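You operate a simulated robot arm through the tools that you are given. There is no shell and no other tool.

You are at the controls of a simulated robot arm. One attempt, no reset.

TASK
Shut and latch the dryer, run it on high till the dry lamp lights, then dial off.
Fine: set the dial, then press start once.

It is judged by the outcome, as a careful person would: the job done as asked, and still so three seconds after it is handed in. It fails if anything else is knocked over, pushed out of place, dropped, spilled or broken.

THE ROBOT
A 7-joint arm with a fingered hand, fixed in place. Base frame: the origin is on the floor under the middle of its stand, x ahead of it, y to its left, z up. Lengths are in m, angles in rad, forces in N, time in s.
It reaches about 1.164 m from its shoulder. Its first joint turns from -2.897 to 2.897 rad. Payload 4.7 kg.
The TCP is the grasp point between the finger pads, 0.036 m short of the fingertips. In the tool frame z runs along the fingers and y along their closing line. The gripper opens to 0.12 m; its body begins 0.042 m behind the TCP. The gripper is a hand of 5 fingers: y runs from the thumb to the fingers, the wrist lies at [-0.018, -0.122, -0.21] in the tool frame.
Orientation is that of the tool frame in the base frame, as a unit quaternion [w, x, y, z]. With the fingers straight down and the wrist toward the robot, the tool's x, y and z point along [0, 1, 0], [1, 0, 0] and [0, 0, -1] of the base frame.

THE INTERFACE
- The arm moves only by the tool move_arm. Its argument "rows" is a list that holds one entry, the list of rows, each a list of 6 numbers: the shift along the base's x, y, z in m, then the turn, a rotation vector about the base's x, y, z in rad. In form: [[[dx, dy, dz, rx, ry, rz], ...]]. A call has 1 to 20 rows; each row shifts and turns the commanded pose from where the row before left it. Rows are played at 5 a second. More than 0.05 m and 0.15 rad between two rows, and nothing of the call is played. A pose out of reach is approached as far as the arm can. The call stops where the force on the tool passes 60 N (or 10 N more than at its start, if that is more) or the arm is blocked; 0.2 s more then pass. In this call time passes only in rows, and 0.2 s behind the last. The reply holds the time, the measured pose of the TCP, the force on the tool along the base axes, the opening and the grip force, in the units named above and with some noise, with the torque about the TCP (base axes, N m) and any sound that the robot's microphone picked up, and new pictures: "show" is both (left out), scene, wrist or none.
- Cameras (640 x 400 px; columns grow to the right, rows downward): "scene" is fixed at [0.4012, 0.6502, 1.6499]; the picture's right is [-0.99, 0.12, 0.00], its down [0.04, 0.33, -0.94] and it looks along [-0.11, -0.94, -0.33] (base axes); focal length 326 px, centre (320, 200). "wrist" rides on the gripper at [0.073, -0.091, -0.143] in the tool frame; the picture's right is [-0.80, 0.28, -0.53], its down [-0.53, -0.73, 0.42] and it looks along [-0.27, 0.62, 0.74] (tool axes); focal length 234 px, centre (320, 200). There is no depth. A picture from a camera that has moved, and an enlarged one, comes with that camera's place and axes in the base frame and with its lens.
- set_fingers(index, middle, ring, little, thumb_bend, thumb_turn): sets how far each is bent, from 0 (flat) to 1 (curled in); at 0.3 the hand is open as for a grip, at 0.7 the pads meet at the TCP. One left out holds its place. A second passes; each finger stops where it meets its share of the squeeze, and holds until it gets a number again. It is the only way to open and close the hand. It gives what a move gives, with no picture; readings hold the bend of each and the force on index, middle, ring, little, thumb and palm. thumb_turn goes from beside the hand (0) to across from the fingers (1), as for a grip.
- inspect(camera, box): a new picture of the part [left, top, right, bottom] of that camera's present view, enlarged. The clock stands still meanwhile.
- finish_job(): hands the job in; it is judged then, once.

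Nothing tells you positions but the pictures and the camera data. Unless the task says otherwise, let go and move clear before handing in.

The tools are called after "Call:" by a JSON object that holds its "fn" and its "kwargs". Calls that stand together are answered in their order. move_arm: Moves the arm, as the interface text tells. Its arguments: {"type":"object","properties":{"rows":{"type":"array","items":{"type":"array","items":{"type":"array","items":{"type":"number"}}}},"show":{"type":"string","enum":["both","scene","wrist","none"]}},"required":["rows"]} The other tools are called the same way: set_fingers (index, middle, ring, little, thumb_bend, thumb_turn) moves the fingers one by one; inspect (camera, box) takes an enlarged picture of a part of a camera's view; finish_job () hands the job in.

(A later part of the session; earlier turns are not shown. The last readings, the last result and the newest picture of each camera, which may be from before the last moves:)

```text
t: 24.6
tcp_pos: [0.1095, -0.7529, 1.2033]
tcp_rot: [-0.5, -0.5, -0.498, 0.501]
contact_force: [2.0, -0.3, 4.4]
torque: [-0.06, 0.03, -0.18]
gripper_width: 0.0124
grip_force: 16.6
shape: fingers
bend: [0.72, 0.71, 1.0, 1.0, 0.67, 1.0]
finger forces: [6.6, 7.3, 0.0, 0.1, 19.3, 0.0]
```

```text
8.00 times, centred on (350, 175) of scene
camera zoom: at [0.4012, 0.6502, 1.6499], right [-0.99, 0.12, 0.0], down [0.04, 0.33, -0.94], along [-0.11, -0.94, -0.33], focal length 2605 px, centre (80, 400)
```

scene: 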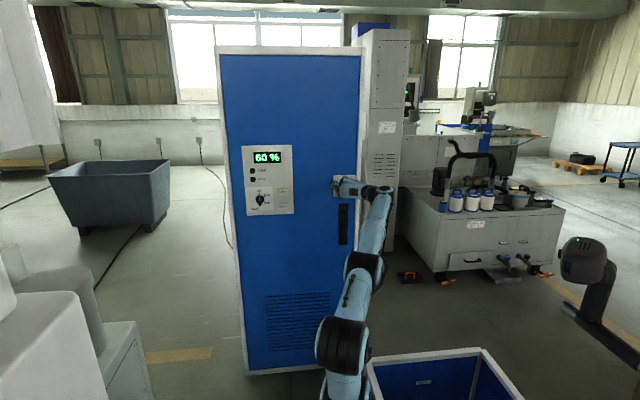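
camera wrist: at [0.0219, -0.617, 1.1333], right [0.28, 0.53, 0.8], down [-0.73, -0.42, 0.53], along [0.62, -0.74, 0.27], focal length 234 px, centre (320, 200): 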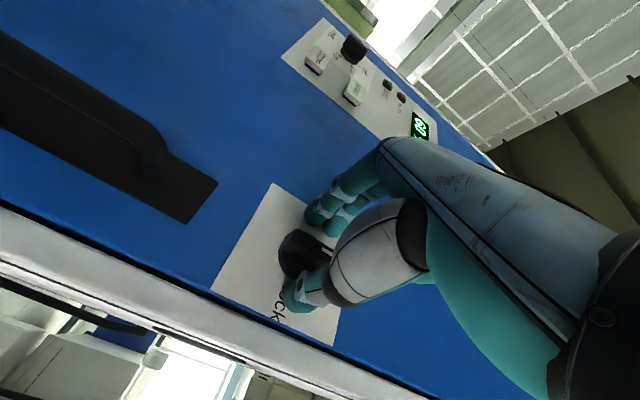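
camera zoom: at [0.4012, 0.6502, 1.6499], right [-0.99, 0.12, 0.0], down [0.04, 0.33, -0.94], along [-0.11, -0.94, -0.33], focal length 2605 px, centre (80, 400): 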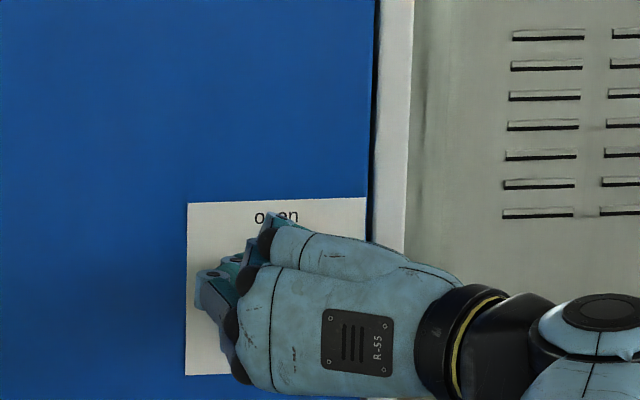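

I have a firm grip on the bar (17 N, 12 mm). Now I'll twist it clockwise, in stages.

Call:
{"fn": "move_arm", "kwargs": {"rows": [[[0, 0, 0, 0, -0.13, 0], [0, 0, 0, 0, -0.13, 0], [0, 0, 0, 0, -0.13, 0], [0, 0, 0, 0, -0.13, 0], [0, 0, 0, 0, -0.13, 0]]]}}

Call:
{"fn": "inspect", "kwargs": {"camera": "wrist", "box": [160, 150, 480, 350]}}

Call:
{"fn": "inspect", "kwargs": {"camera": "scene", "box": [310, 150, 390, 200]}}

```text
t: 25.8
tcp_pos: [0.11, -0.7521, 1.2039]
tcp_rot: [0.633, 0.635, 0.311, -0.316]
contact_force: [-5.0, 5.5, 5.4]
torque: [0.06, 0.05, -0.33]
gripper_width: 0.0123
grip_force: 19.4
shape: fingers
bend: [0.73, 0.67, 1.0, 1.0, 0.67, 1.0]
finger forces: [6.7, 6.6, 0.1, 0.1, 25.6, 0.0]
camera wrist: at [0.082, -0.6089, 1.0922], right [-0.26, 0.53, 0.81], down [-0.91, -0.42, -0.02], along [0.33, -0.74, 0.59], focal length 234 px, centre (320, 200)
```

scene: 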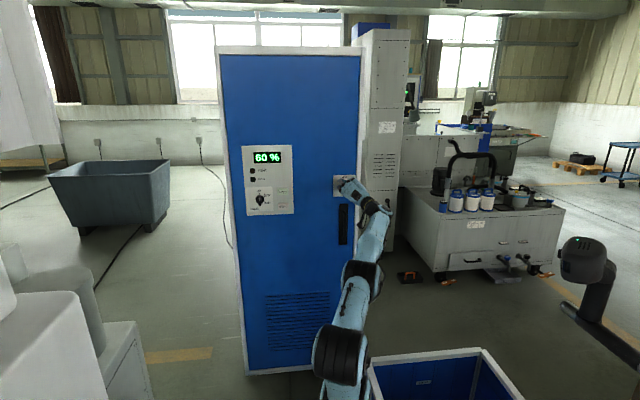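
wrist: 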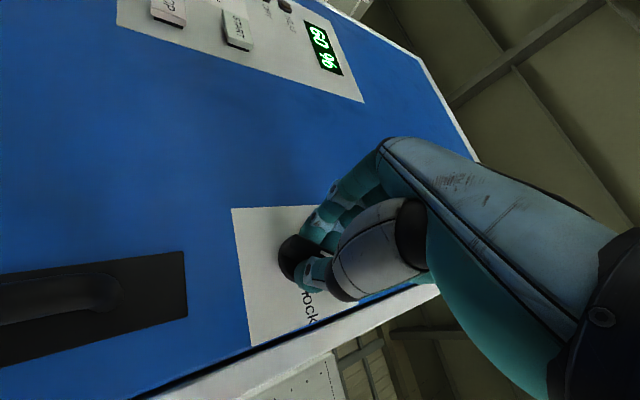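

```text
2.00 times, centred on (320, 250) of wrist
camera zoom: at [0.082, -0.6089, 1.0922], right [-0.26, 0.53, 0.81], down [-0.91, -0.42, -0.02], along [0.33, -0.74, 0.59], focal length 468 px, centre (320, 100)
```

zoom: 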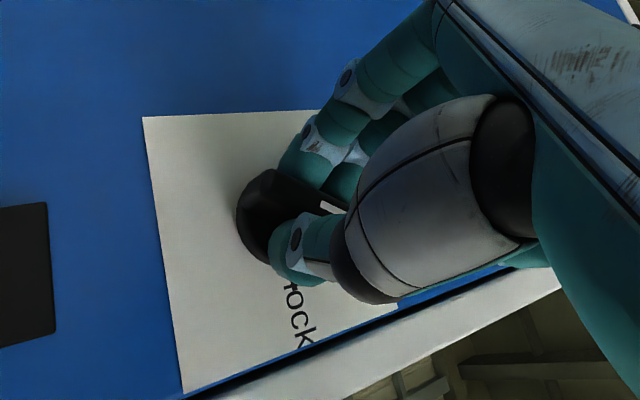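

```text
8.00 times, centred on (350, 175) of scene
camera zoom: at [0.4012, 0.6502, 1.6499], right [-0.99, 0.12, 0.0], down [0.04, 0.33, -0.94], along [-0.11, -0.94, -0.33], focal length 2605 px, centre (80, 400)
```

zoom: 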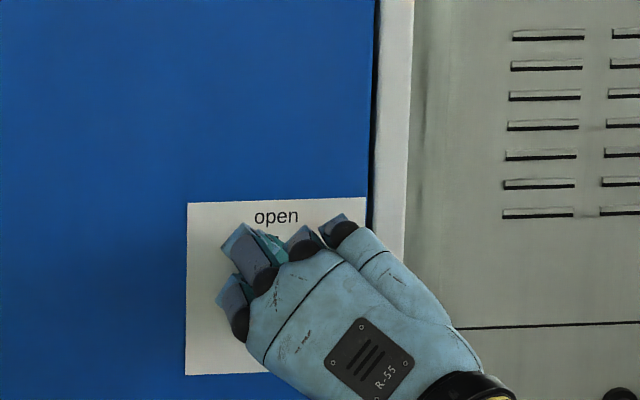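

The knob is turning with the hand (same relation between fingers and bar). I'll continue to the 90° "lock" mark.

Call:
{"fn": "move_arm", "kwargs": {"rows": [[[0, 0, 0, 0, -0.13, 0], [0, 0, 0, 0, -0.13, 0], [0, 0, 0, 0, -0.13, 0], [0, 0, 0, 0, -0.13, 0], [0, 0, 0, 0, -0.13, 0], [0, 0, 0, 0, -0.13, 0], [0, 0, 0, 0, -0.13, 0], [0, 0, 0, 0, -0.03, 0]]]}}

Call:
{"fn": "inspect", "kwargs": {"camera": "wrist", "box": [160, 150, 480, 350]}}

Call:
{"fn": "inspect", "kwargs": {"camera": "scene", "box": [310, 150, 390, 200]}}

```text
t: 27.6
tcp_pos: [0.1098, -0.7522, 1.205]
tcp_rot: [0.706, 0.708, -0.009, 0.007]
contact_force: [-16.6, 3.5, 6.7]
torque: [-0.06, 0.04, -0.44]
gripper_width: 0.0131
grip_force: 19.0
shape: fingers
bend: [0.73, 0.72, 1.0, 1.0, 0.67, 1.0]
finger forces: [9.7, 8.7, 0.1, 0.0, 18.9, 0.0]
camera wrist: at [0.1849, -0.6091, 1.1156], right [-0.81, 0.53, 0.26], down [-0.52, -0.42, -0.75], along [-0.28, -0.74, 0.61], focal length 234 px, centre (320, 200)
```

scene: 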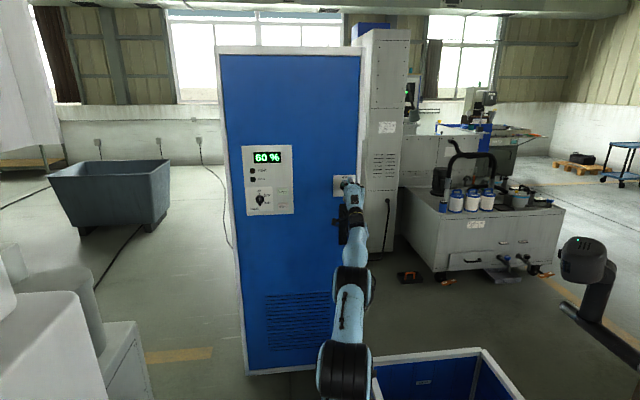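
wrist: 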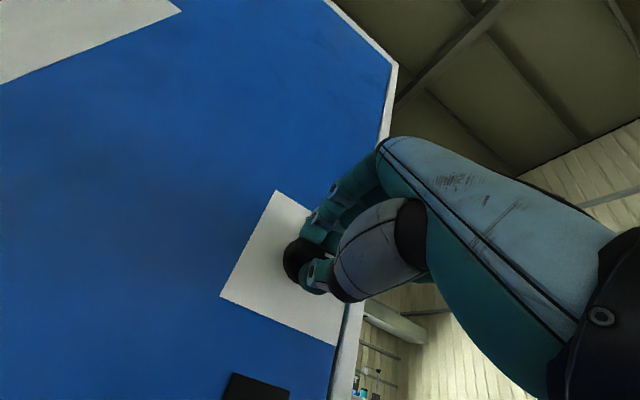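

```text
2.00 times, centred on (320, 250) of wrist
camera zoom: at [0.1849, -0.6091, 1.1156], right [-0.81, 0.53, 0.26], down [-0.52, -0.42, -0.75], along [-0.28, -0.74, 0.61], focal length 468 px, centre (320, 100)
```

zoom: 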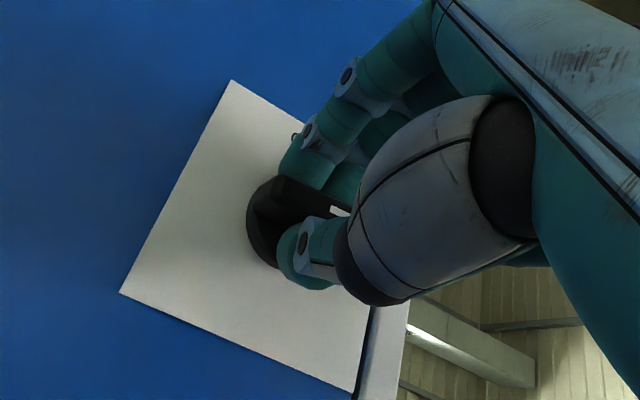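

```text
8.00 times, centred on (350, 175) of scene
camera zoom: at [0.4012, 0.6502, 1.6499], right [-0.99, 0.12, 0.0], down [0.04, 0.33, -0.94], along [-0.11, -0.94, -0.33], focal length 2605 px, centre (80, 400)
```

zoom: 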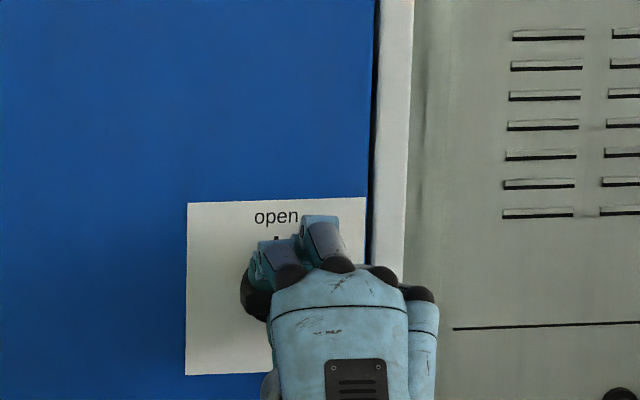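

The hand has turned the full 90°. I'll release, back straight off, and check where the pointer sits.

Call:
{"fn": "set_fingers", "kwargs": {"index": 0.5, "middle": 0.5, "thumb_bend": 0.5}}

Call:
{"fn": "move_arm", "kwargs": {"rows": [[[0, 0.02, 0, 0, 0, 0], [0, 0.04, 0, 0, 0, 0], [0, 0.04, 0, 0, 0, 0], [0.0, 0.03, -0.03, 0, 0, 0], [0.0, 0.02, -0.04, 0, 0, 0], [0.0, 0.02, -0.04, 0, 0, 0]]]}}

Call:
{"fn": "inspect", "kwargs": {"camera": "scene", "box": [310, 150, 390, 200]}}

Call:
{"fn": "inspect", "kwargs": {"camera": "wrist", "box": [160, 150, 480, 350]}}

```text
t: 28.6
tcp_pos: [0.1107, -0.7529, 1.203]
tcp_rot: [0.706, 0.708, -0.007, 0.007]
contact_force: [0.5, -0.7, 0.1]
torque: [-0.02, -0.01, -0.01]
gripper_width: 0.0624
grip_force: 0.0
shape: fingers
bend: [0.5, 0.5, 1.0, 1.0, 0.5, 1.0]
finger forces: [0.0, 0.0, 0.0, 0.1, 0.1, 0.1]
```

```text
t: 30.0
tcp_pos: [0.1118, -0.5827, 1.0945]
tcp_rot: [0.706, 0.708, -0.007, 0.007]
contact_force: [0.1, -0.4, 0.4]
torque: [0.02, 0.05, 0.01]
gripper_width: 0.0624
grip_force: 0.2
shape: fingers
bend: [0.5, 0.5, 1.0, 1.0, 0.5, 1.0]
finger forces: [0.1, 0.0, 0.1, 0.1, 0.0, 0.0]
camera wrist: at [0.1857, -0.4389, 1.0053], right [-0.81, 0.53, 0.26], down [-0.52, -0.42, -0.74], along [-0.28, -0.74, 0.61], focal length 234 px, centre (320, 200)
```

scene: 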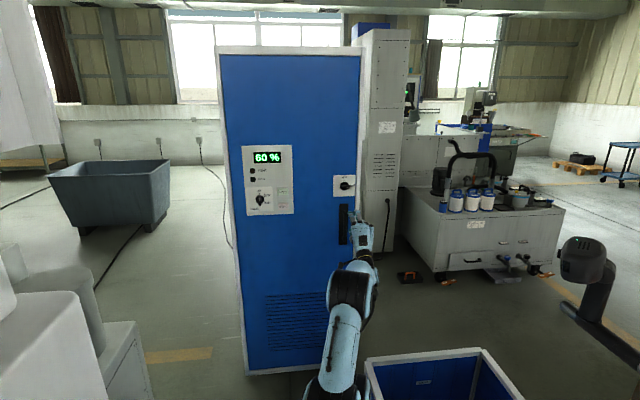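
wrist: 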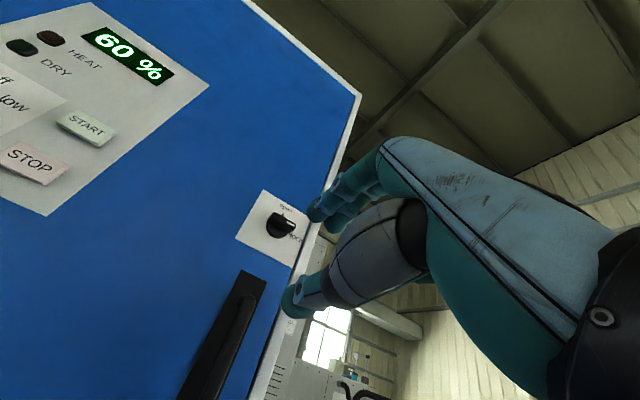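

```text
8.00 times, centred on (350, 175) of scene
camera zoom: at [0.4012, 0.6502, 1.6499], right [-0.99, 0.12, 0.0], down [0.04, 0.33, -0.94], along [-0.11, -0.94, -0.33], focal length 2605 px, centre (80, 400)
```

zoom: 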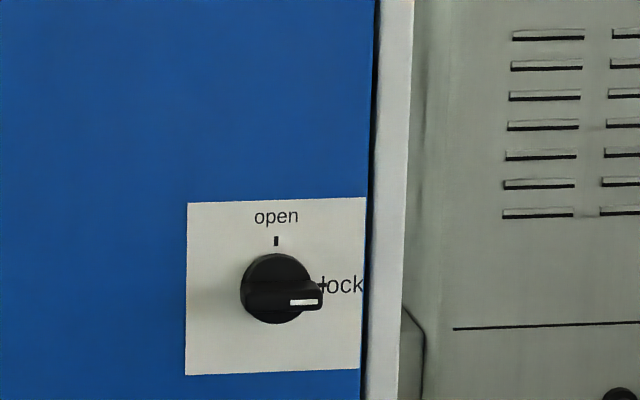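

```text
2.00 times, centred on (320, 250) of wrist
camera zoom: at [0.1857, -0.4389, 1.0053], right [-0.81, 0.53, 0.26], down [-0.52, -0.42, -0.74], along [-0.28, -0.74, 0.61], focal length 468 px, centre (320, 100)
```

zoom: 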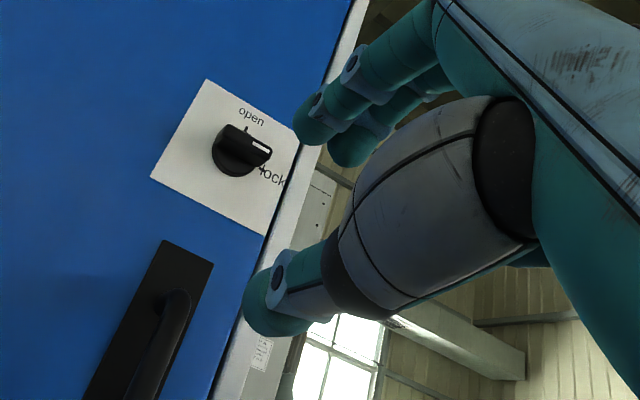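

The latch pointer now points squarely at "lock" and the door edge is flush. Next is the heat dial at about (0.51, -0.80, 1.15). I'll stay back from the door, move across and return the hand to the vertical-bar grip orientation.

Call:
{"fn": "move_arm", "kwargs": {"rows": [[[0.025, 0.0, 0.0, 0, 0.1325, 0], [0.033, 0.0, 0.005, 0, 0.1325, 0], [0.034, 0.0, 0.005, 0, 0.1325, 0], [0.034, 0, 0.005, 0, 0.1325, 0], [0.034, 0, 0.005, 0, 0.1325, 0], [0.034, 0, 0.005, 0, 0.1325, 0], [0.034, 0, 0.005, 0, 0.1325, 0], [0.034, 0, 0.005, 0, 0.1325, 0], [0.034, 0, 0.005, 0, 0.1325, 0], [0.034, -0.01, 0.005, 0, 0.1325, 0], [0.034, -0.01, 0.005, 0, 0.1325, 0], [0.034, -0.02, 0.0055, 0, 0.1325, 0]]]}}

Call:
{"fn": "inspect", "kwargs": {"camera": "wrist", "box": [160, 150, 480, 350]}}

Call:
{"fn": "inspect", "kwargs": {"camera": "scene", "box": [230, 140, 390, 240]}}

```text
t: 32.6
tcp_pos: [0.4371, -0.5819, 1.2267]
tcp_rot: [-0.5, -0.501, -0.498, 0.502]
contact_force: [0.5, 0.0, 0.6]
torque: [0.06, -0.01, -0.01]
gripper_width: 0.0627
grip_force: 0.0
shape: fingers
bend: [0.5, 0.5, 1.0, 1.0, 0.5, 1.0]
finger forces: [0.0, 0.0, 0.1, 0.1, 0.0, 0.0]
out of reach, approached as far as the arm can: row 3, 4, 5, 6, 7, 8
camera wrist: at [0.3475, -0.4398, 1.1556], right [0.28, 0.53, 0.8], down [-0.73, -0.42, 0.53], along [0.62, -0.74, 0.27], focal length 234 px, centre (320, 200)
```

scene: 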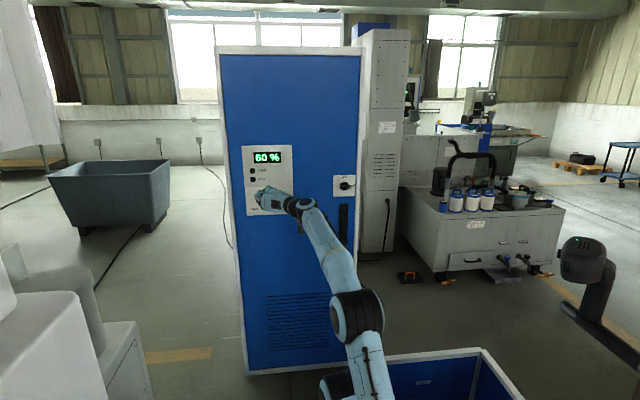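
wrist: 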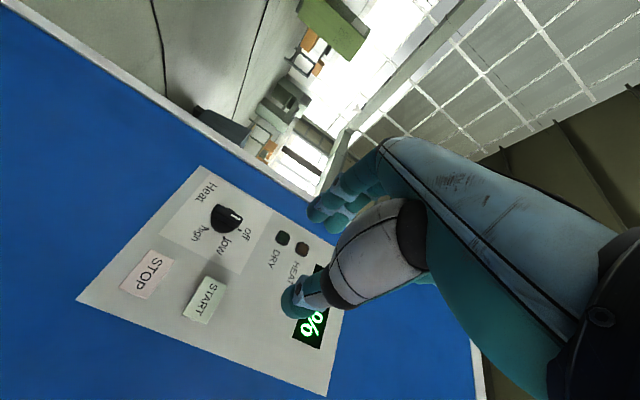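

```text
2.00 times, centred on (320, 250) of wrist
camera zoom: at [0.3475, -0.4398, 1.1556], right [0.28, 0.53, 0.8], down [-0.73, -0.42, 0.53], along [0.62, -0.74, 0.27], focal length 468 px, centre (320, 100)
```

zoom: 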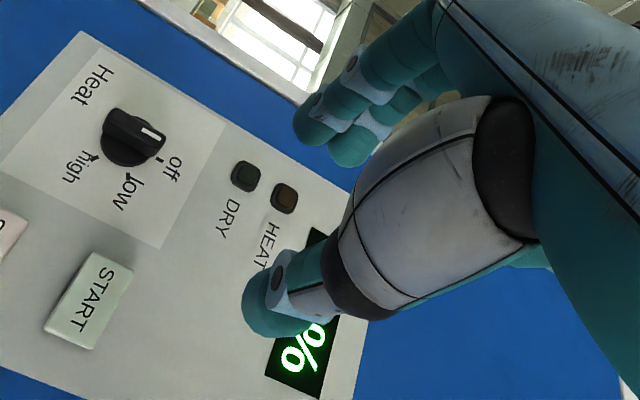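

```text
4.00 times, centred on (310, 190) of scene
camera zoom: at [0.4012, 0.6502, 1.6499], right [-0.99, 0.12, 0.0], down [0.04, 0.33, -0.94], along [-0.11, -0.94, -0.33], focal length 1302 px, centre (360, 240)
```

zoom: 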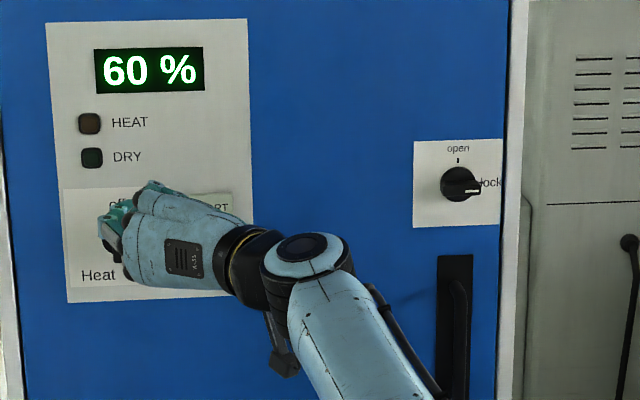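

Part of that sweep was out of reach and I ended at (0.437, -0.582, 1.227), clear of everything. I'll move from here to a standoff right in front of the dial.

Call:
{"fn": "move_arm", "kwargs": {"rows": [[[0.018, -0.01, -0.019, 0, 0, 0], [0.018, -0.02, -0.019, 0, 0, 0], [0.018, -0.02, -0.019, 0, 0, 0], [0.018, -0.025, -0.019, 0, 0, 0], [0.001, -0.015, 0, 0, 0, 0]]]}}

Call:
{"fn": "inspect", "kwargs": {"camera": "wrist", "box": [160, 150, 480, 350]}}

```text
t: 33.8
tcp_pos: [0.5136, -0.6748, 1.1722]
tcp_rot: [0.497, 0.502, 0.502, -0.499]
contact_force: [0.2, -0.2, 0.8]
torque: [0.0, -0.02, 0.03]
gripper_width: 0.0628
grip_force: 0.0
shape: fingers
bend: [0.5, 0.5, 1.0, 1.0, 0.5, 1.0]
finger forces: [0.0, 0.0, 0.1, 0.0, 0.1, 0.1]
out of reach, approached as far as the arm can: row 3, 4
camera wrist: at [0.4232, -0.5306, 1.1023], right [0.28, 0.52, 0.81], down [-0.73, -0.43, 0.53], along [0.62, -0.74, 0.26], focal length 234 px, centre (320, 200)
```

scene: 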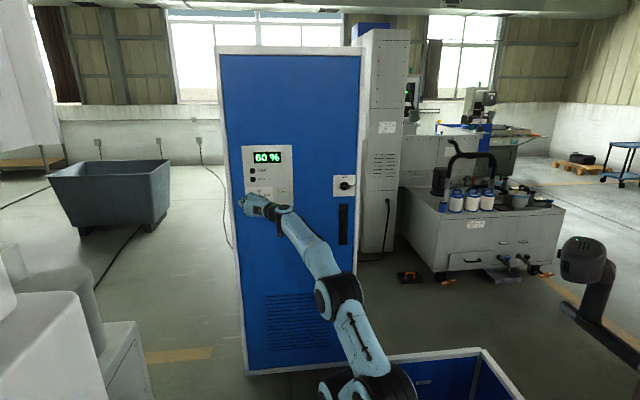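
wrist: 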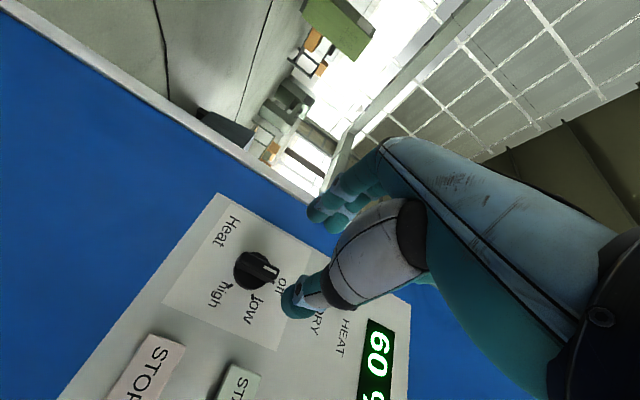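

```text
2.00 times, centred on (320, 250) of wrist
camera zoom: at [0.4232, -0.5306, 1.1023], right [0.28, 0.52, 0.81], down [-0.73, -0.43, 0.53], along [0.62, -0.74, 0.26], focal length 468 px, centre (320, 100)
```

zoom: 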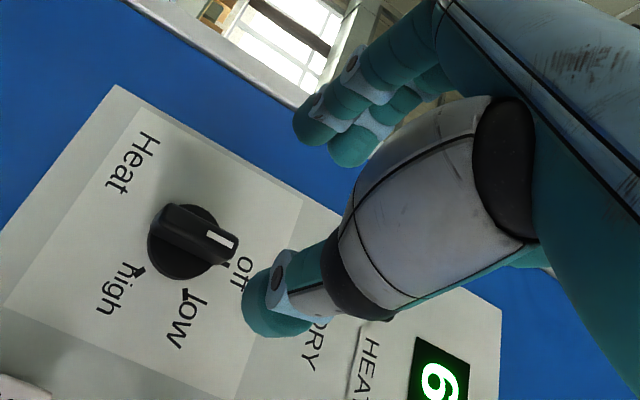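

The dial centre comes out at (0.509, 1.152), and I'm about 2 cm too high. I'll correct with small moves and see whether the arm accepts them.

Call:
{"fn": "move_arm", "kwargs": {"rows": [[[-0.002, 0, -0.007, 0, 0, 0], [-0.002, 0, -0.007, 0, 0, 0], [0, 0, -0.006, 0, 0, 0]]], "show": "wrist"}}

```text
t: 34.6
tcp_pos: [0.5116, -0.6785, 1.1721]
tcp_rot: [0.495, 0.503, 0.502, -0.5]
contact_force: [0.2, 0.1, 0.3]
torque: [-0.02, 0.02, -0.02]
gripper_width: 0.0625
grip_force: 0.1
shape: fingers
bend: [0.5, 0.5, 1.0, 1.0, 0.5, 1.0]
finger forces: [0.1, 0.0, 0.1, 0.0, 0.0, 0.0]
out of reach, approached as far as the arm can: row 1, 2, 3
camera wrist: at [0.4211, -0.5337, 1.1013], right [0.28, 0.52, 0.81], down [-0.73, -0.43, 0.53], along [0.62, -0.74, 0.26], focal length 234 px, centre (320, 200)
```

wrist: 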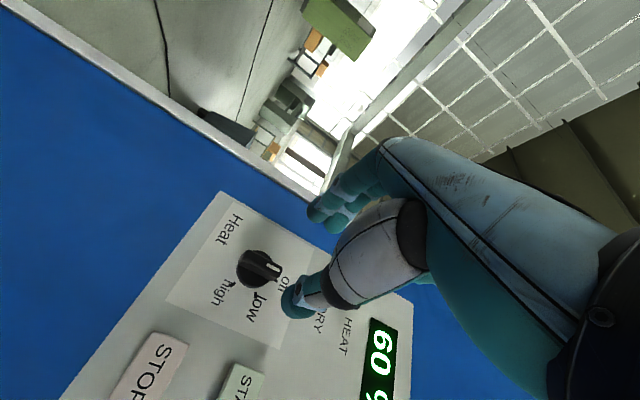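

The arm won't go lower in this wrist configuration. I'll back off slightly and probe whether the clockwise-rotated orientations are reachable here.

Call:
{"fn": "move_arm", "kwargs": {"rows": [[[0, 0.02, 0, 0, -0.14, 0], [0, 0.02, -0.004, 0, -0.14, 0], [0, 0, -0.004, 0, -0.14, 0], [0, 0, -0.004, 0, -0.14, 0], [0, 0, -0.004, 0, -0.14, 0], [0, 0, -0.004, 0, -0.14, 0]]]}}

```text
t: 36.0
tcp_pos: [0.4582, -0.6848, 1.3509]
tcp_rot: [0.652, 0.666, 0.266, -0.247]
contact_force: [-0.1, 0.9, 0.0]
torque: [0.03, 0.01, 0.03]
gripper_width: 0.0629
grip_force: 0.1
shape: fingers
bend: [0.5, 0.5, 1.0, 1.0, 0.5, 1.0]
finger forces: [0.1, 0.0, 0.1, 0.0, 0.1, 0.0]
out of reach, approached as far as the arm can: row 1, 2, 3, 4, 5, 6
camera wrist: at [0.4484, -0.5374, 1.2395], right [-0.41, 0.5, 0.76], down [-0.88, -0.43, -0.19], along [0.24, -0.75, 0.62], focal length 234 px, centre (320, 200)
```

scene: 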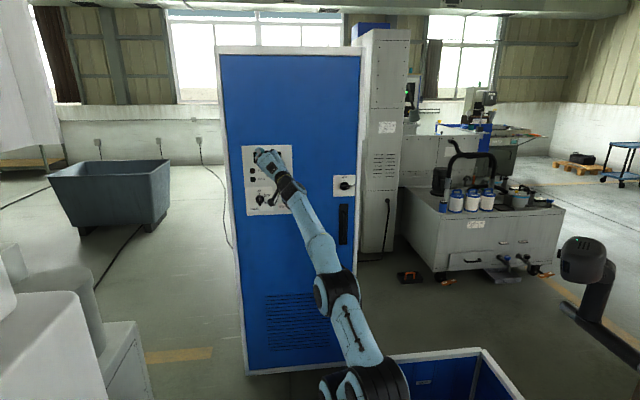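
wrist: 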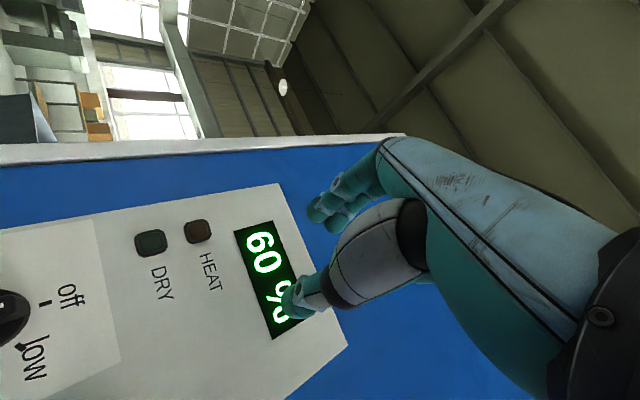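

The arm is running into a joint limit here for clockwise hand roll, so I'll try the opposite roll: thumb-left grip, starting at +180° and ending near +65°. First I'll retreat a little and roll the other way, watching reach.

Call:
{"fn": "move_arm", "kwargs": {"rows": [[[0, 0.02, 0, 0, 0.14, 0], [0, 0.02, 0, 0, 0.14, 0], [0, 0.02, -0.01, 0, 0.14, 0], [0, 0.02, -0.02, 0, 0.14, 0], [0, 0.0, -0.02, 0, 0.14, 0], [0, 0.0, -0.02, 0, 0.14, 0], [0, 0.0, 0, 0, 0.14, 0], [0, 0.0, 0, 0, 0.14, 0], [0, 0.0, 0, 0, 0.14, 0], [0, 0.0, 0, 0, 0.14, 0], [0, 0.0, 0, 0, 0.14, 0]]]}}

```text
t: 38.4
tcp_pos: [0.459, -0.6044, 1.2808]
tcp_rot: [-0.297, -0.299, -0.64, 0.642]
contact_force: [0.1, -0.3, 0.0]
torque: [0.02, 0.01, -0.01]
gripper_width: 0.0628
grip_force: 0.1
shape: fingers
bend: [0.5, 0.5, 1.0, 1.0, 0.5, 1.0]
finger forces: [0.0, 0.1, 0.0, 0.0, 0.1, 0.1]
camera wrist: at [0.3424, -0.4609, 1.284], right [0.73, 0.52, 0.43], down [-0.22, -0.42, 0.88], along [0.64, -0.74, -0.2], focal length 234 px, centre (320, 200)
```

scene: 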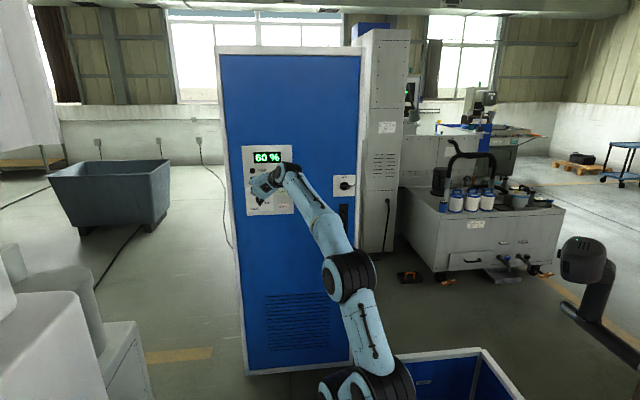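
wrist: 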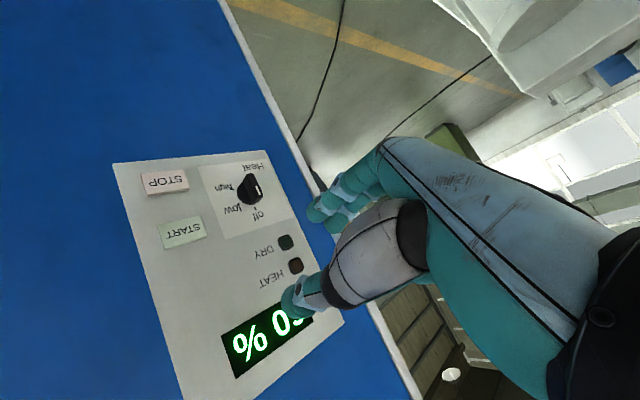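

Rolling this way is free. I'll continue toward +180° at a safe standoff and see how far it goes.

Call:
{"fn": "move_arm", "kwargs": {"rows": [[[0.003, 0, -0.005, 0, 0.144, 0], [0.003, 0, -0.005, 0, 0.144, 0], [0.003, 0, -0.005, 0, 0.144, 0], [0.003, 0, -0.005, 0, 0.144, 0], [0.003, 0, -0.005, 0, 0.144, 0], [0.003, 0, -0.005, 0, 0.144, 0], [0.003, 0, -0.005, 0, 0.144, 0], [0.003, 0, -0.005, 0, 0.144, 0], [0.003, 0, -0.005, 0, 0.144, 0], [0.003, 0, -0.005, 0, 0.144, 0], [0.003, 0, -0.005, 0, 0.144, 0], [0.003, 0, -0.005, 0, 0.144, 0], [0.003, 0, -0.005, 0, 0.144, 0], [0.003, 0, -0.005, 0, 0.144, 0], [0.003, 0, -0.005, 0, 0.144, 0], [0.003, 0, -0.005, 0, 0.144, 0], [0.003, 0, -0.005, 0, 0.14, 0]]]}}

```text
t: 42.0
tcp_pos: [0.5087, -0.6042, 1.1955]
tcp_rot: [0.5, 0.502, -0.498, 0.5]
contact_force: [0.8, 0.7, 0.0]
torque: [0.02, -0.02, 0.05]
gripper_width: 0.0625
grip_force: 0.0
shape: fingers
bend: [0.5, 0.5, 1.0, 1.0, 0.5, 1.0]
finger forces: [0.0, 0.0, 0.0, 0.1, 0.0, 0.1]
camera wrist: at [0.6002, -0.46, 1.2691], right [-0.28, 0.52, -0.8], down [0.73, -0.42, -0.53], along [-0.62, -0.74, -0.26], focal length 234 px, centre (320, 200)
```

scene: 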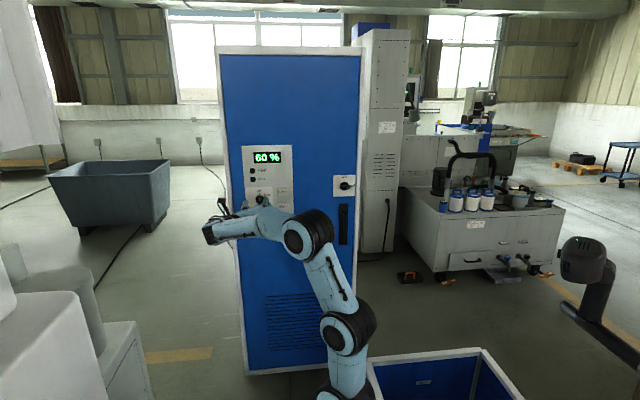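
wrist: 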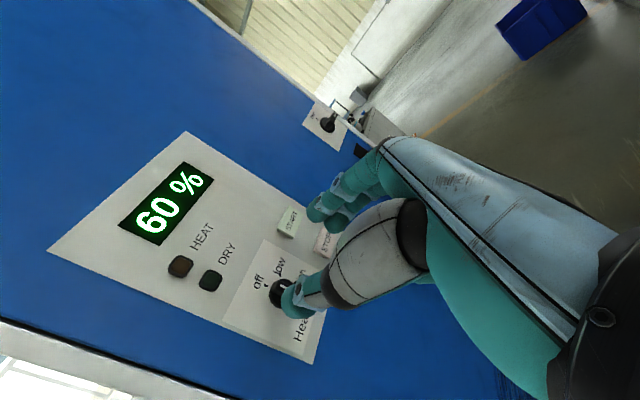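

The +180° roll works well and leaves plenty of clockwise range. I'll close in on the dial standoff with the pinch at the same opening as before.

Call:
{"fn": "move_arm", "kwargs": {"rows": [[[0.001, -0.02, -0.015, 0, 0, 0], [0, -0.02, -0.015, 0, 0, 0], [0, -0.023, -0.0145, 0, 0, 0], [0, -0.023, 0, 0, 0, 0]]]}}

Call:
{"fn": "set_fingers", "kwargs": {"index": 0.53, "middle": 0.53, "thumb_bend": 0.53}}

Call:
{"fn": "inspect", "kwargs": {"camera": "wrist", "box": [160, 150, 480, 350]}}

Call:
{"fn": "inspect", "kwargs": {"camera": "scene", "box": [230, 170, 310, 220]}}

```text
t: 43.0
tcp_pos: [0.5092, -0.6898, 1.1511]
tcp_rot: [0.499, 0.501, -0.499, 0.501]
contact_force: [-0.5, 0.0, 0.2]
torque: [0.03, -0.03, -0.03]
gripper_width: 0.0629
grip_force: 0.1
shape: fingers
bend: [0.5, 0.5, 1.0, 1.0, 0.5, 1.0]
finger forces: [0.0, 0.1, 0.0, 0.1, 0.0, 0.0]
camera wrist: at [0.6002, -0.5469, 1.2244], right [-0.28, 0.52, -0.8], down [0.73, -0.42, -0.53], along [-0.62, -0.74, -0.27], focal length 234 px, centre (320, 200)
```

scene: 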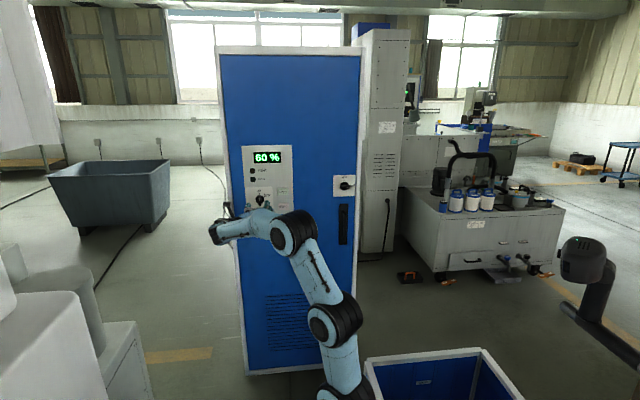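
wrist: 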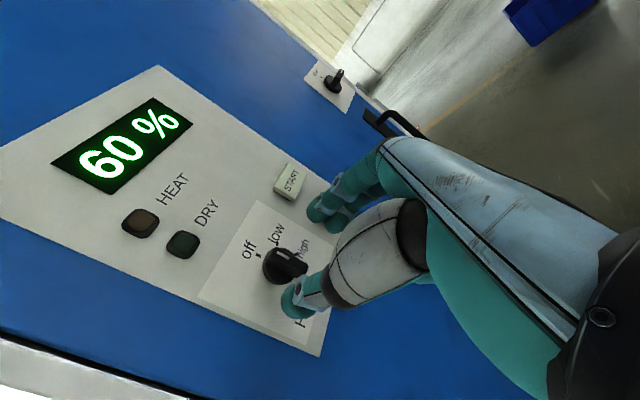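

```text
t: 44.0
tcp_pos: [0.5094, -0.6898, 1.1506]
tcp_rot: [0.5, 0.502, -0.498, 0.5]
contact_force: [0.4, -0.3, -0.2]
torque: [0.0, -0.03, -0.01]
gripper_width: 0.0544
grip_force: 0.0
shape: fingers
bend: [0.53, 0.53, 1.0, 1.0, 0.53, 1.0]
finger forces: [0.0, 0.0, 0.1, 0.0, 0.0, 0.1]
```

```text
2.00 times, centred on (320, 250) of wrist
camera zoom: at [0.5999, -0.547, 1.2242], right [-0.28, 0.53, -0.8], down [0.73, -0.42, -0.53], along [-0.62, -0.74, -0.27], focal length 468 px, centre (320, 100)
```

zoom: 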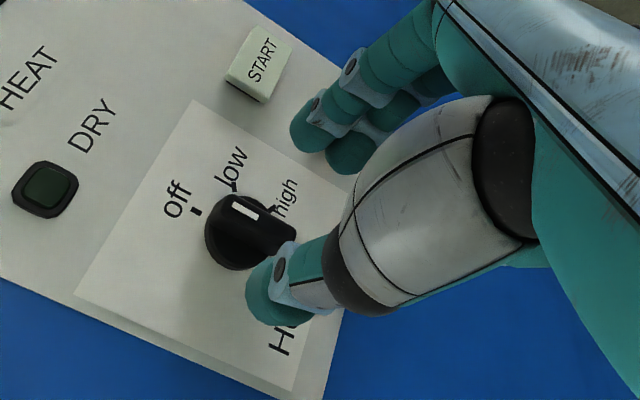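

```text
8.00 times, centred on (270, 195) of scene
camera zoom: at [0.4012, 0.6502, 1.6499], right [-0.99, 0.12, 0.0], down [0.04, 0.33, -0.94], along [-0.11, -0.94, -0.33], focal length 2605 px, centre (720, 240)
```

zoom: 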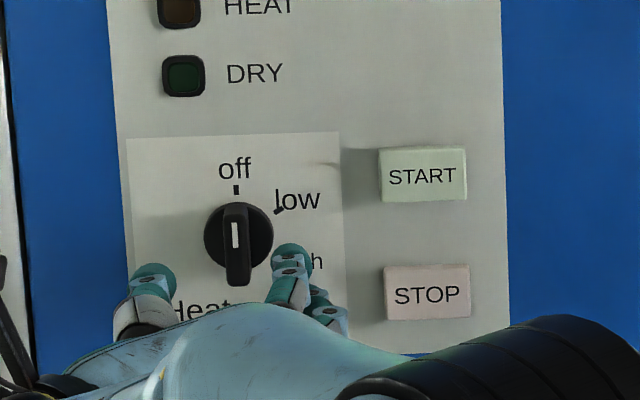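

The finger gap straddles the dial bar but may be a few millimetres off-centre. I'll zoom in to measure it better before moving in.

Call:
{"fn": "inspect", "kwargs": {"camera": "wrist", "box": [240, 200, 360, 275]}}

Call:
{"fn": "inspect", "kwargs": {"camera": "scene", "box": [240, 185, 280, 210]}}

```text
5.33 times, centred on (300, 238) of wrist
camera zoom: at [0.5999, -0.547, 1.2242], right [-0.28, 0.53, -0.8], down [0.73, -0.42, -0.53], along [-0.62, -0.74, -0.27], focal length 1249 px, centre (427, 0)
```

zoom: 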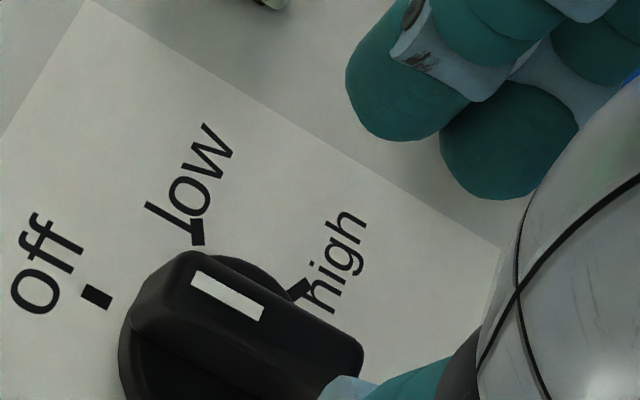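

```text
16.00 times, centred on (260, 198) of scene
camera zoom: at [0.4012, 0.6502, 1.6499], right [-0.99, 0.12, 0.0], down [0.04, 0.33, -0.94], along [-0.11, -0.94, -0.33], focal length 5209 px, centre (1280, 240)
```

zoom: 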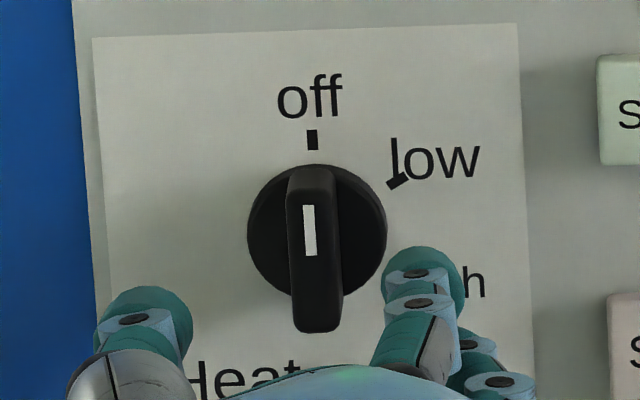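

Comparing the two views, the dial axis sits about 5 mm toward the fingers from the pinch centre. I'll shift that much and move in to the depth that worked on the latch.

Call:
{"fn": "move_arm", "kwargs": {"rows": [[[-0.0055, -0.01, 0, 0, 0, 0], [0, -0.02, 0, 0, 0, 0], [0, -0.02, 0, 0, 0, 0], [0, -0.0125, 0, 0, 0, 0]]]}}

Call:
{"fn": "inspect", "kwargs": {"camera": "wrist", "box": [160, 150, 480, 350]}}

Call:
{"fn": "inspect", "kwargs": {"camera": "scene", "box": [240, 185, 280, 210]}}

```text
t: 45.0
tcp_pos: [0.5053, -0.7539, 1.1505]
tcp_rot: [0.499, 0.502, -0.498, 0.5]
contact_force: [-0.1, -0.2, 0.8]
torque: [0.02, 0.01, 0.0]
gripper_width: 0.0544
grip_force: 0.1
shape: fingers
bend: [0.53, 0.53, 1.0, 1.0, 0.53, 1.0]
finger forces: [0.1, 0.0, 0.0, 0.1, 0.1, 0.0]
camera wrist: at [0.5965, -0.6096, 1.224], right [-0.28, 0.53, -0.8], down [0.73, -0.42, -0.53], along [-0.62, -0.74, -0.27], focal length 234 px, centre (320, 200)
```

scene: 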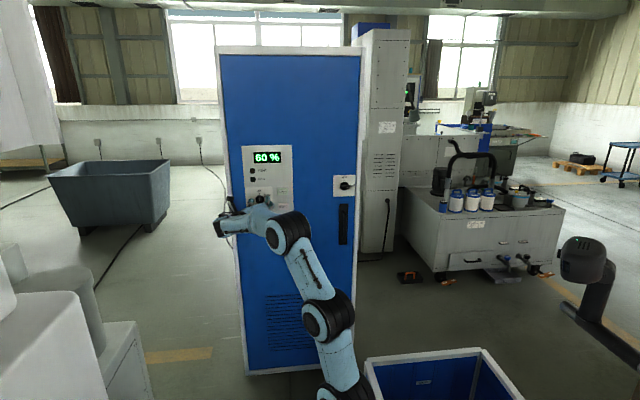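
wrist: 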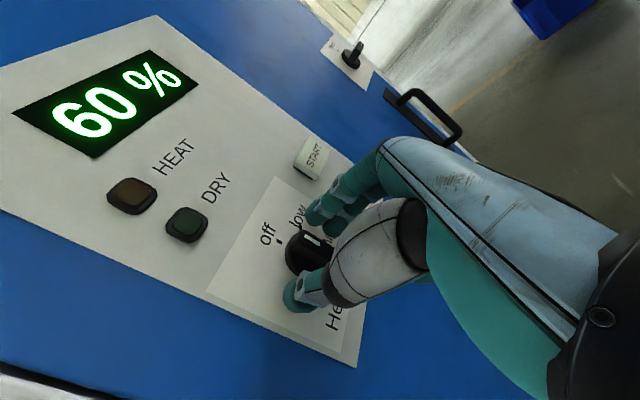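

```text
2.00 times, centred on (320, 250) of wrist
camera zoom: at [0.5965, -0.6096, 1.224], right [-0.28, 0.53, -0.8], down [0.73, -0.42, -0.53], along [-0.62, -0.74, -0.27], focal length 468 px, centre (320, 100)
```

zoom: 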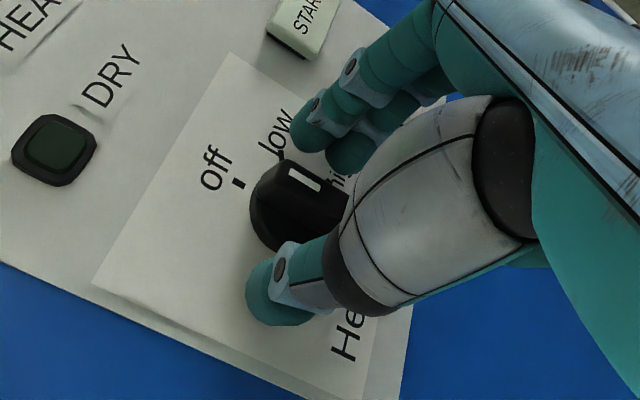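

```text
16.00 times, centred on (260, 198) of scene
camera zoom: at [0.4012, 0.6502, 1.6499], right [-0.99, 0.12, 0.0], down [0.04, 0.33, -0.94], along [-0.11, -0.94, -0.33], focal length 5209 px, centre (1280, 240)
```

zoom: 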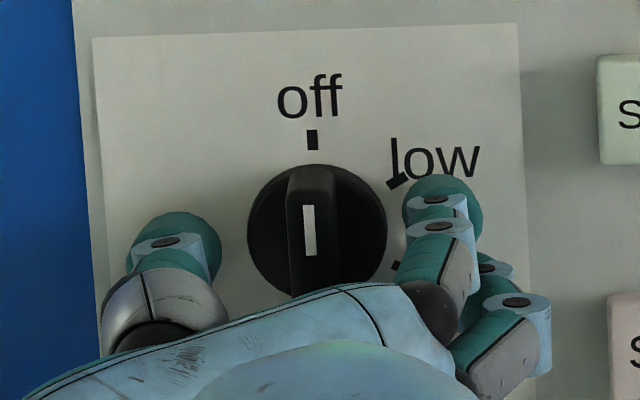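

The pinch is now centred on the dial bar. I'll close on it.

Call:
{"fn": "set_fingers", "kwargs": {"index": 0.75, "middle": 0.75, "thumb_bend": 0.75}}

Call:
{"fn": "inspect", "kwargs": {"camera": "wrist", "box": [160, 150, 480, 350]}}

Call:
{"fn": "inspect", "kwargs": {"camera": "scene", "box": [240, 185, 280, 210]}}

```text
t: 46.0
tcp_pos: [0.5048, -0.753, 1.1504]
tcp_rot: [0.5, 0.502, -0.5, 0.499]
contact_force: [-8.4, 7.5, -4.6]
torque: [0.18, 0.03, -0.52]
gripper_width: 0.0166
grip_force: 16.3
shape: fingers
bend: [0.64, 0.64, 1.0, 1.0, 0.67, 1.0]
finger forces: [12.0, 10.4, 0.1, 0.0, 10.1, 0.1]
```

```text
2.00 times, centred on (320, 250) of wrist
camera zoom: at [0.5957, -0.6095, 1.2241], right [-0.28, 0.53, -0.8], down [0.73, -0.42, -0.53], along [-0.62, -0.74, -0.27], focal length 468 px, centre (320, 100)
```

zoom: 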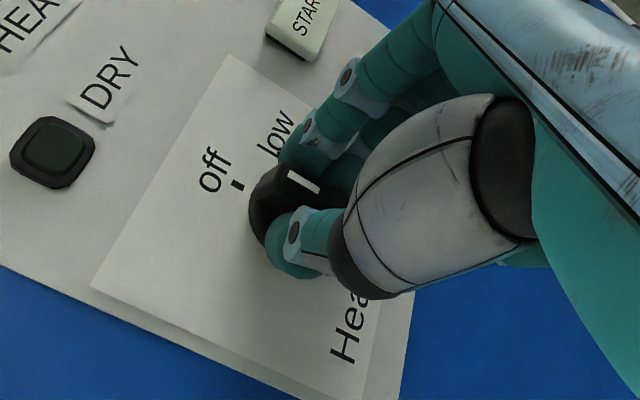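

```text
16.00 times, centred on (260, 198) of scene
camera zoom: at [0.4012, 0.6502, 1.6499], right [-0.99, 0.12, 0.0], down [0.04, 0.33, -0.94], along [-0.11, -0.94, -0.33], focal length 5209 px, centre (1280, 240)
```

zoom: 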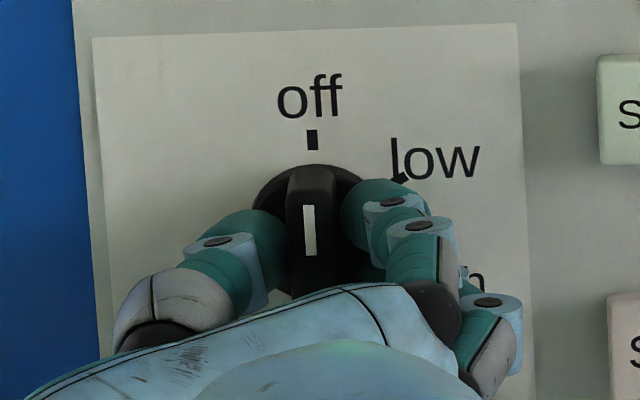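

I have a firm grip on the dial bar (16 N). From the tick geometry, low is about 60° and high about 120° clockwise, so I'll turn the first 60° and check.

Call:
{"fn": "move_arm", "kwargs": {"rows": [[[-0.002, 0, 0, 0, -0.131, 0], [0, 0, 0, 0, -0.131, 0], [0, 0, 0, 0, -0.131, 0], [0, 0, 0, 0, -0.131, 0], [0, 0, 0, 0, -0.131, 0], [0, 0, 0, 0, -0.131, 0], [0, 0, 0, 0, -0.131, 0], [0, 0, 0, 0, -0.131, 0]]]}}

Call:
{"fn": "inspect", "kwargs": {"camera": "wrist", "box": [160, 150, 480, 350]}}

Call:
{"fn": "inspect", "kwargs": {"camera": "scene", "box": [240, 185, 280, 210]}}

```text
t: 47.8
tcp_pos: [0.5033, -0.7513, 1.1492]
tcp_rot: [0.183, 0.182, -0.682, 0.684]
contact_force: [1.4, -1.7, -8.7]
torque: [0.4, 0.0, 0.07]
gripper_width: 0.0165
grip_force: 13.3
shape: fingers
bend: [0.64, 0.64, 1.0, 1.0, 0.67, 1.0]
finger forces: [7.9, 9.3, 0.0, 0.0, 9.6, 0.0]
camera wrist: at [0.486, -0.6089, 1.266], right [0.56, 0.53, -0.64], down [0.83, -0.42, 0.37], along [-0.08, -0.74, -0.67], focal length 234 px, centre (320, 200)
```

scene: 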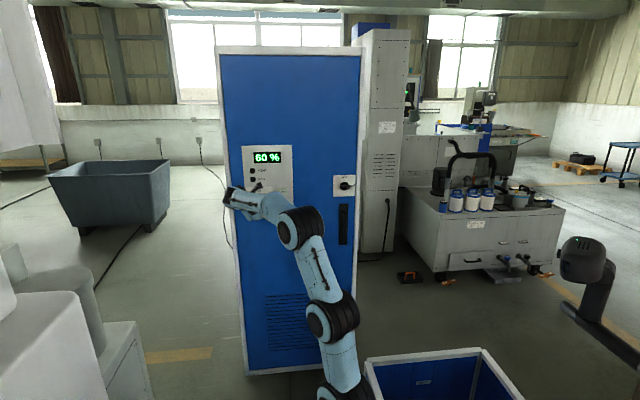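
wrist: 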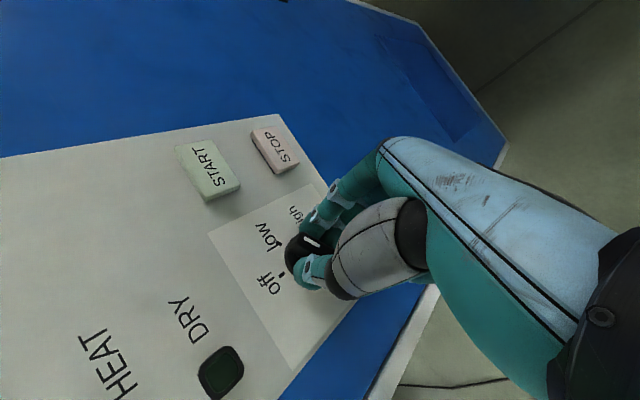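

```text
2.00 times, centred on (320, 250) of wrist
camera zoom: at [0.486, -0.6089, 1.266], right [0.56, 0.53, -0.64], down [0.83, -0.42, 0.37], along [-0.08, -0.74, -0.67], focal length 468 px, centre (320, 100)
```

zoom: 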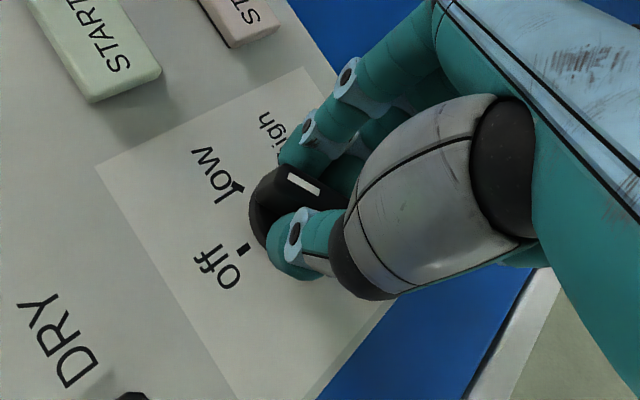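

```text
16.00 times, centred on (260, 198) of scene
camera zoom: at [0.4012, 0.6502, 1.6499], right [-0.99, 0.12, 0.0], down [0.04, 0.33, -0.94], along [-0.11, -0.94, -0.33], focal length 5209 px, centre (1280, 240)
```

zoom: 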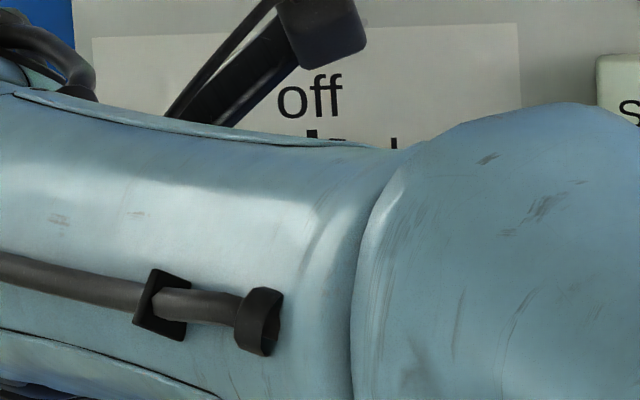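

The dial is now at "low". I'll continue another 60° to "high".

Call:
{"fn": "move_arm", "kwargs": {"rows": [[[0, 0, 0, 0, -0.131, 0], [0, 0, 0, 0, -0.131, 0], [0, 0, 0, 0, -0.131, 0], [0, 0, 0, 0, -0.131, 0], [0, 0, 0, 0, -0.131, 0], [0, 0, 0, 0, -0.131, 0], [0, 0, 0, 0, -0.131, 0], [0, 0, 0, 0, -0.131, 0]]]}}

Call:
{"fn": "inspect", "kwargs": {"camera": "wrist", "box": [160, 150, 480, 350]}}

Call:
{"fn": "inspect", "kwargs": {"camera": "scene", "box": [230, 170, 310, 220]}}

```text
t: 49.6
tcp_pos: [0.5045, -0.7531, 1.1496]
tcp_rot: [-0.183, -0.185, -0.682, 0.684]
contact_force: [7.9, 7.1, -6.4]
torque: [0.44, 0.08, 0.4]
gripper_width: 0.0152
grip_force: 16.1
shape: fingers
bend: [0.63, 0.63, 1.0, 1.0, 0.69, 1.0]
finger forces: [10.3, 11.2, 0.0, 0.0, 10.7, 0.1]
camera wrist: at [0.3955, -0.6087, 1.1934], right [0.84, 0.52, 0.16], down [0.09, -0.42, 0.9], along [0.54, -0.74, -0.4], focal length 234 px, centre (320, 200)
```

scene: 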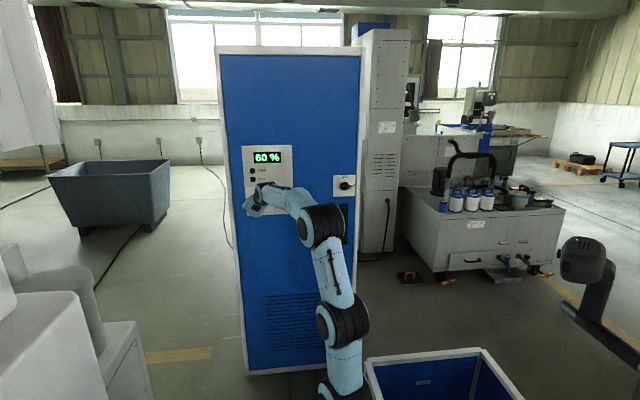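
wrist: 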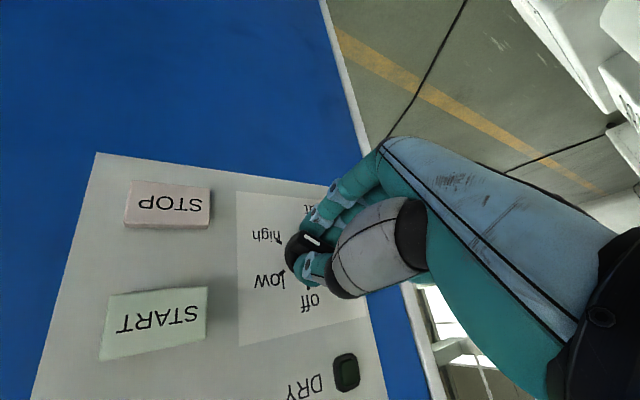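

```text
2.00 times, centred on (320, 250) of wrist
camera zoom: at [0.3955, -0.6087, 1.1934], right [0.84, 0.52, 0.16], down [0.09, -0.42, 0.9], along [0.54, -0.74, -0.4], focal length 468 px, centre (320, 100)
```

zoom: 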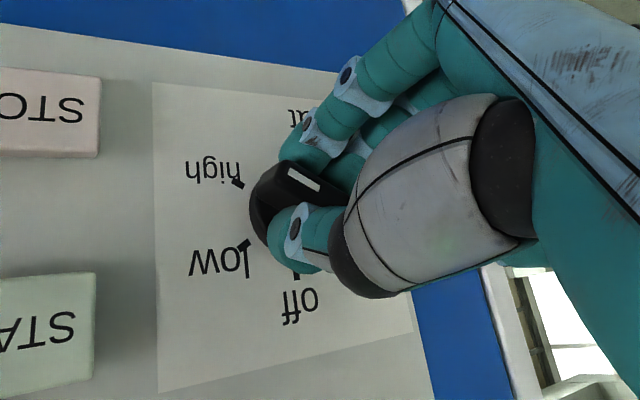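

```text
8.00 times, centred on (270, 195) of scene
camera zoom: at [0.4012, 0.6502, 1.6499], right [-0.99, 0.12, 0.0], down [0.04, 0.33, -0.94], along [-0.11, -0.94, -0.33], focal length 2605 px, centre (720, 240)
```

zoom: 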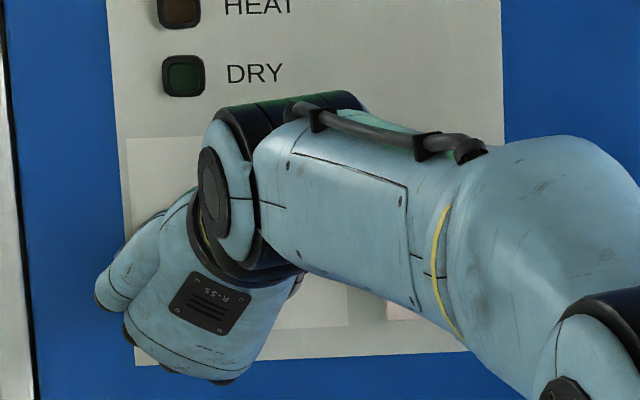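

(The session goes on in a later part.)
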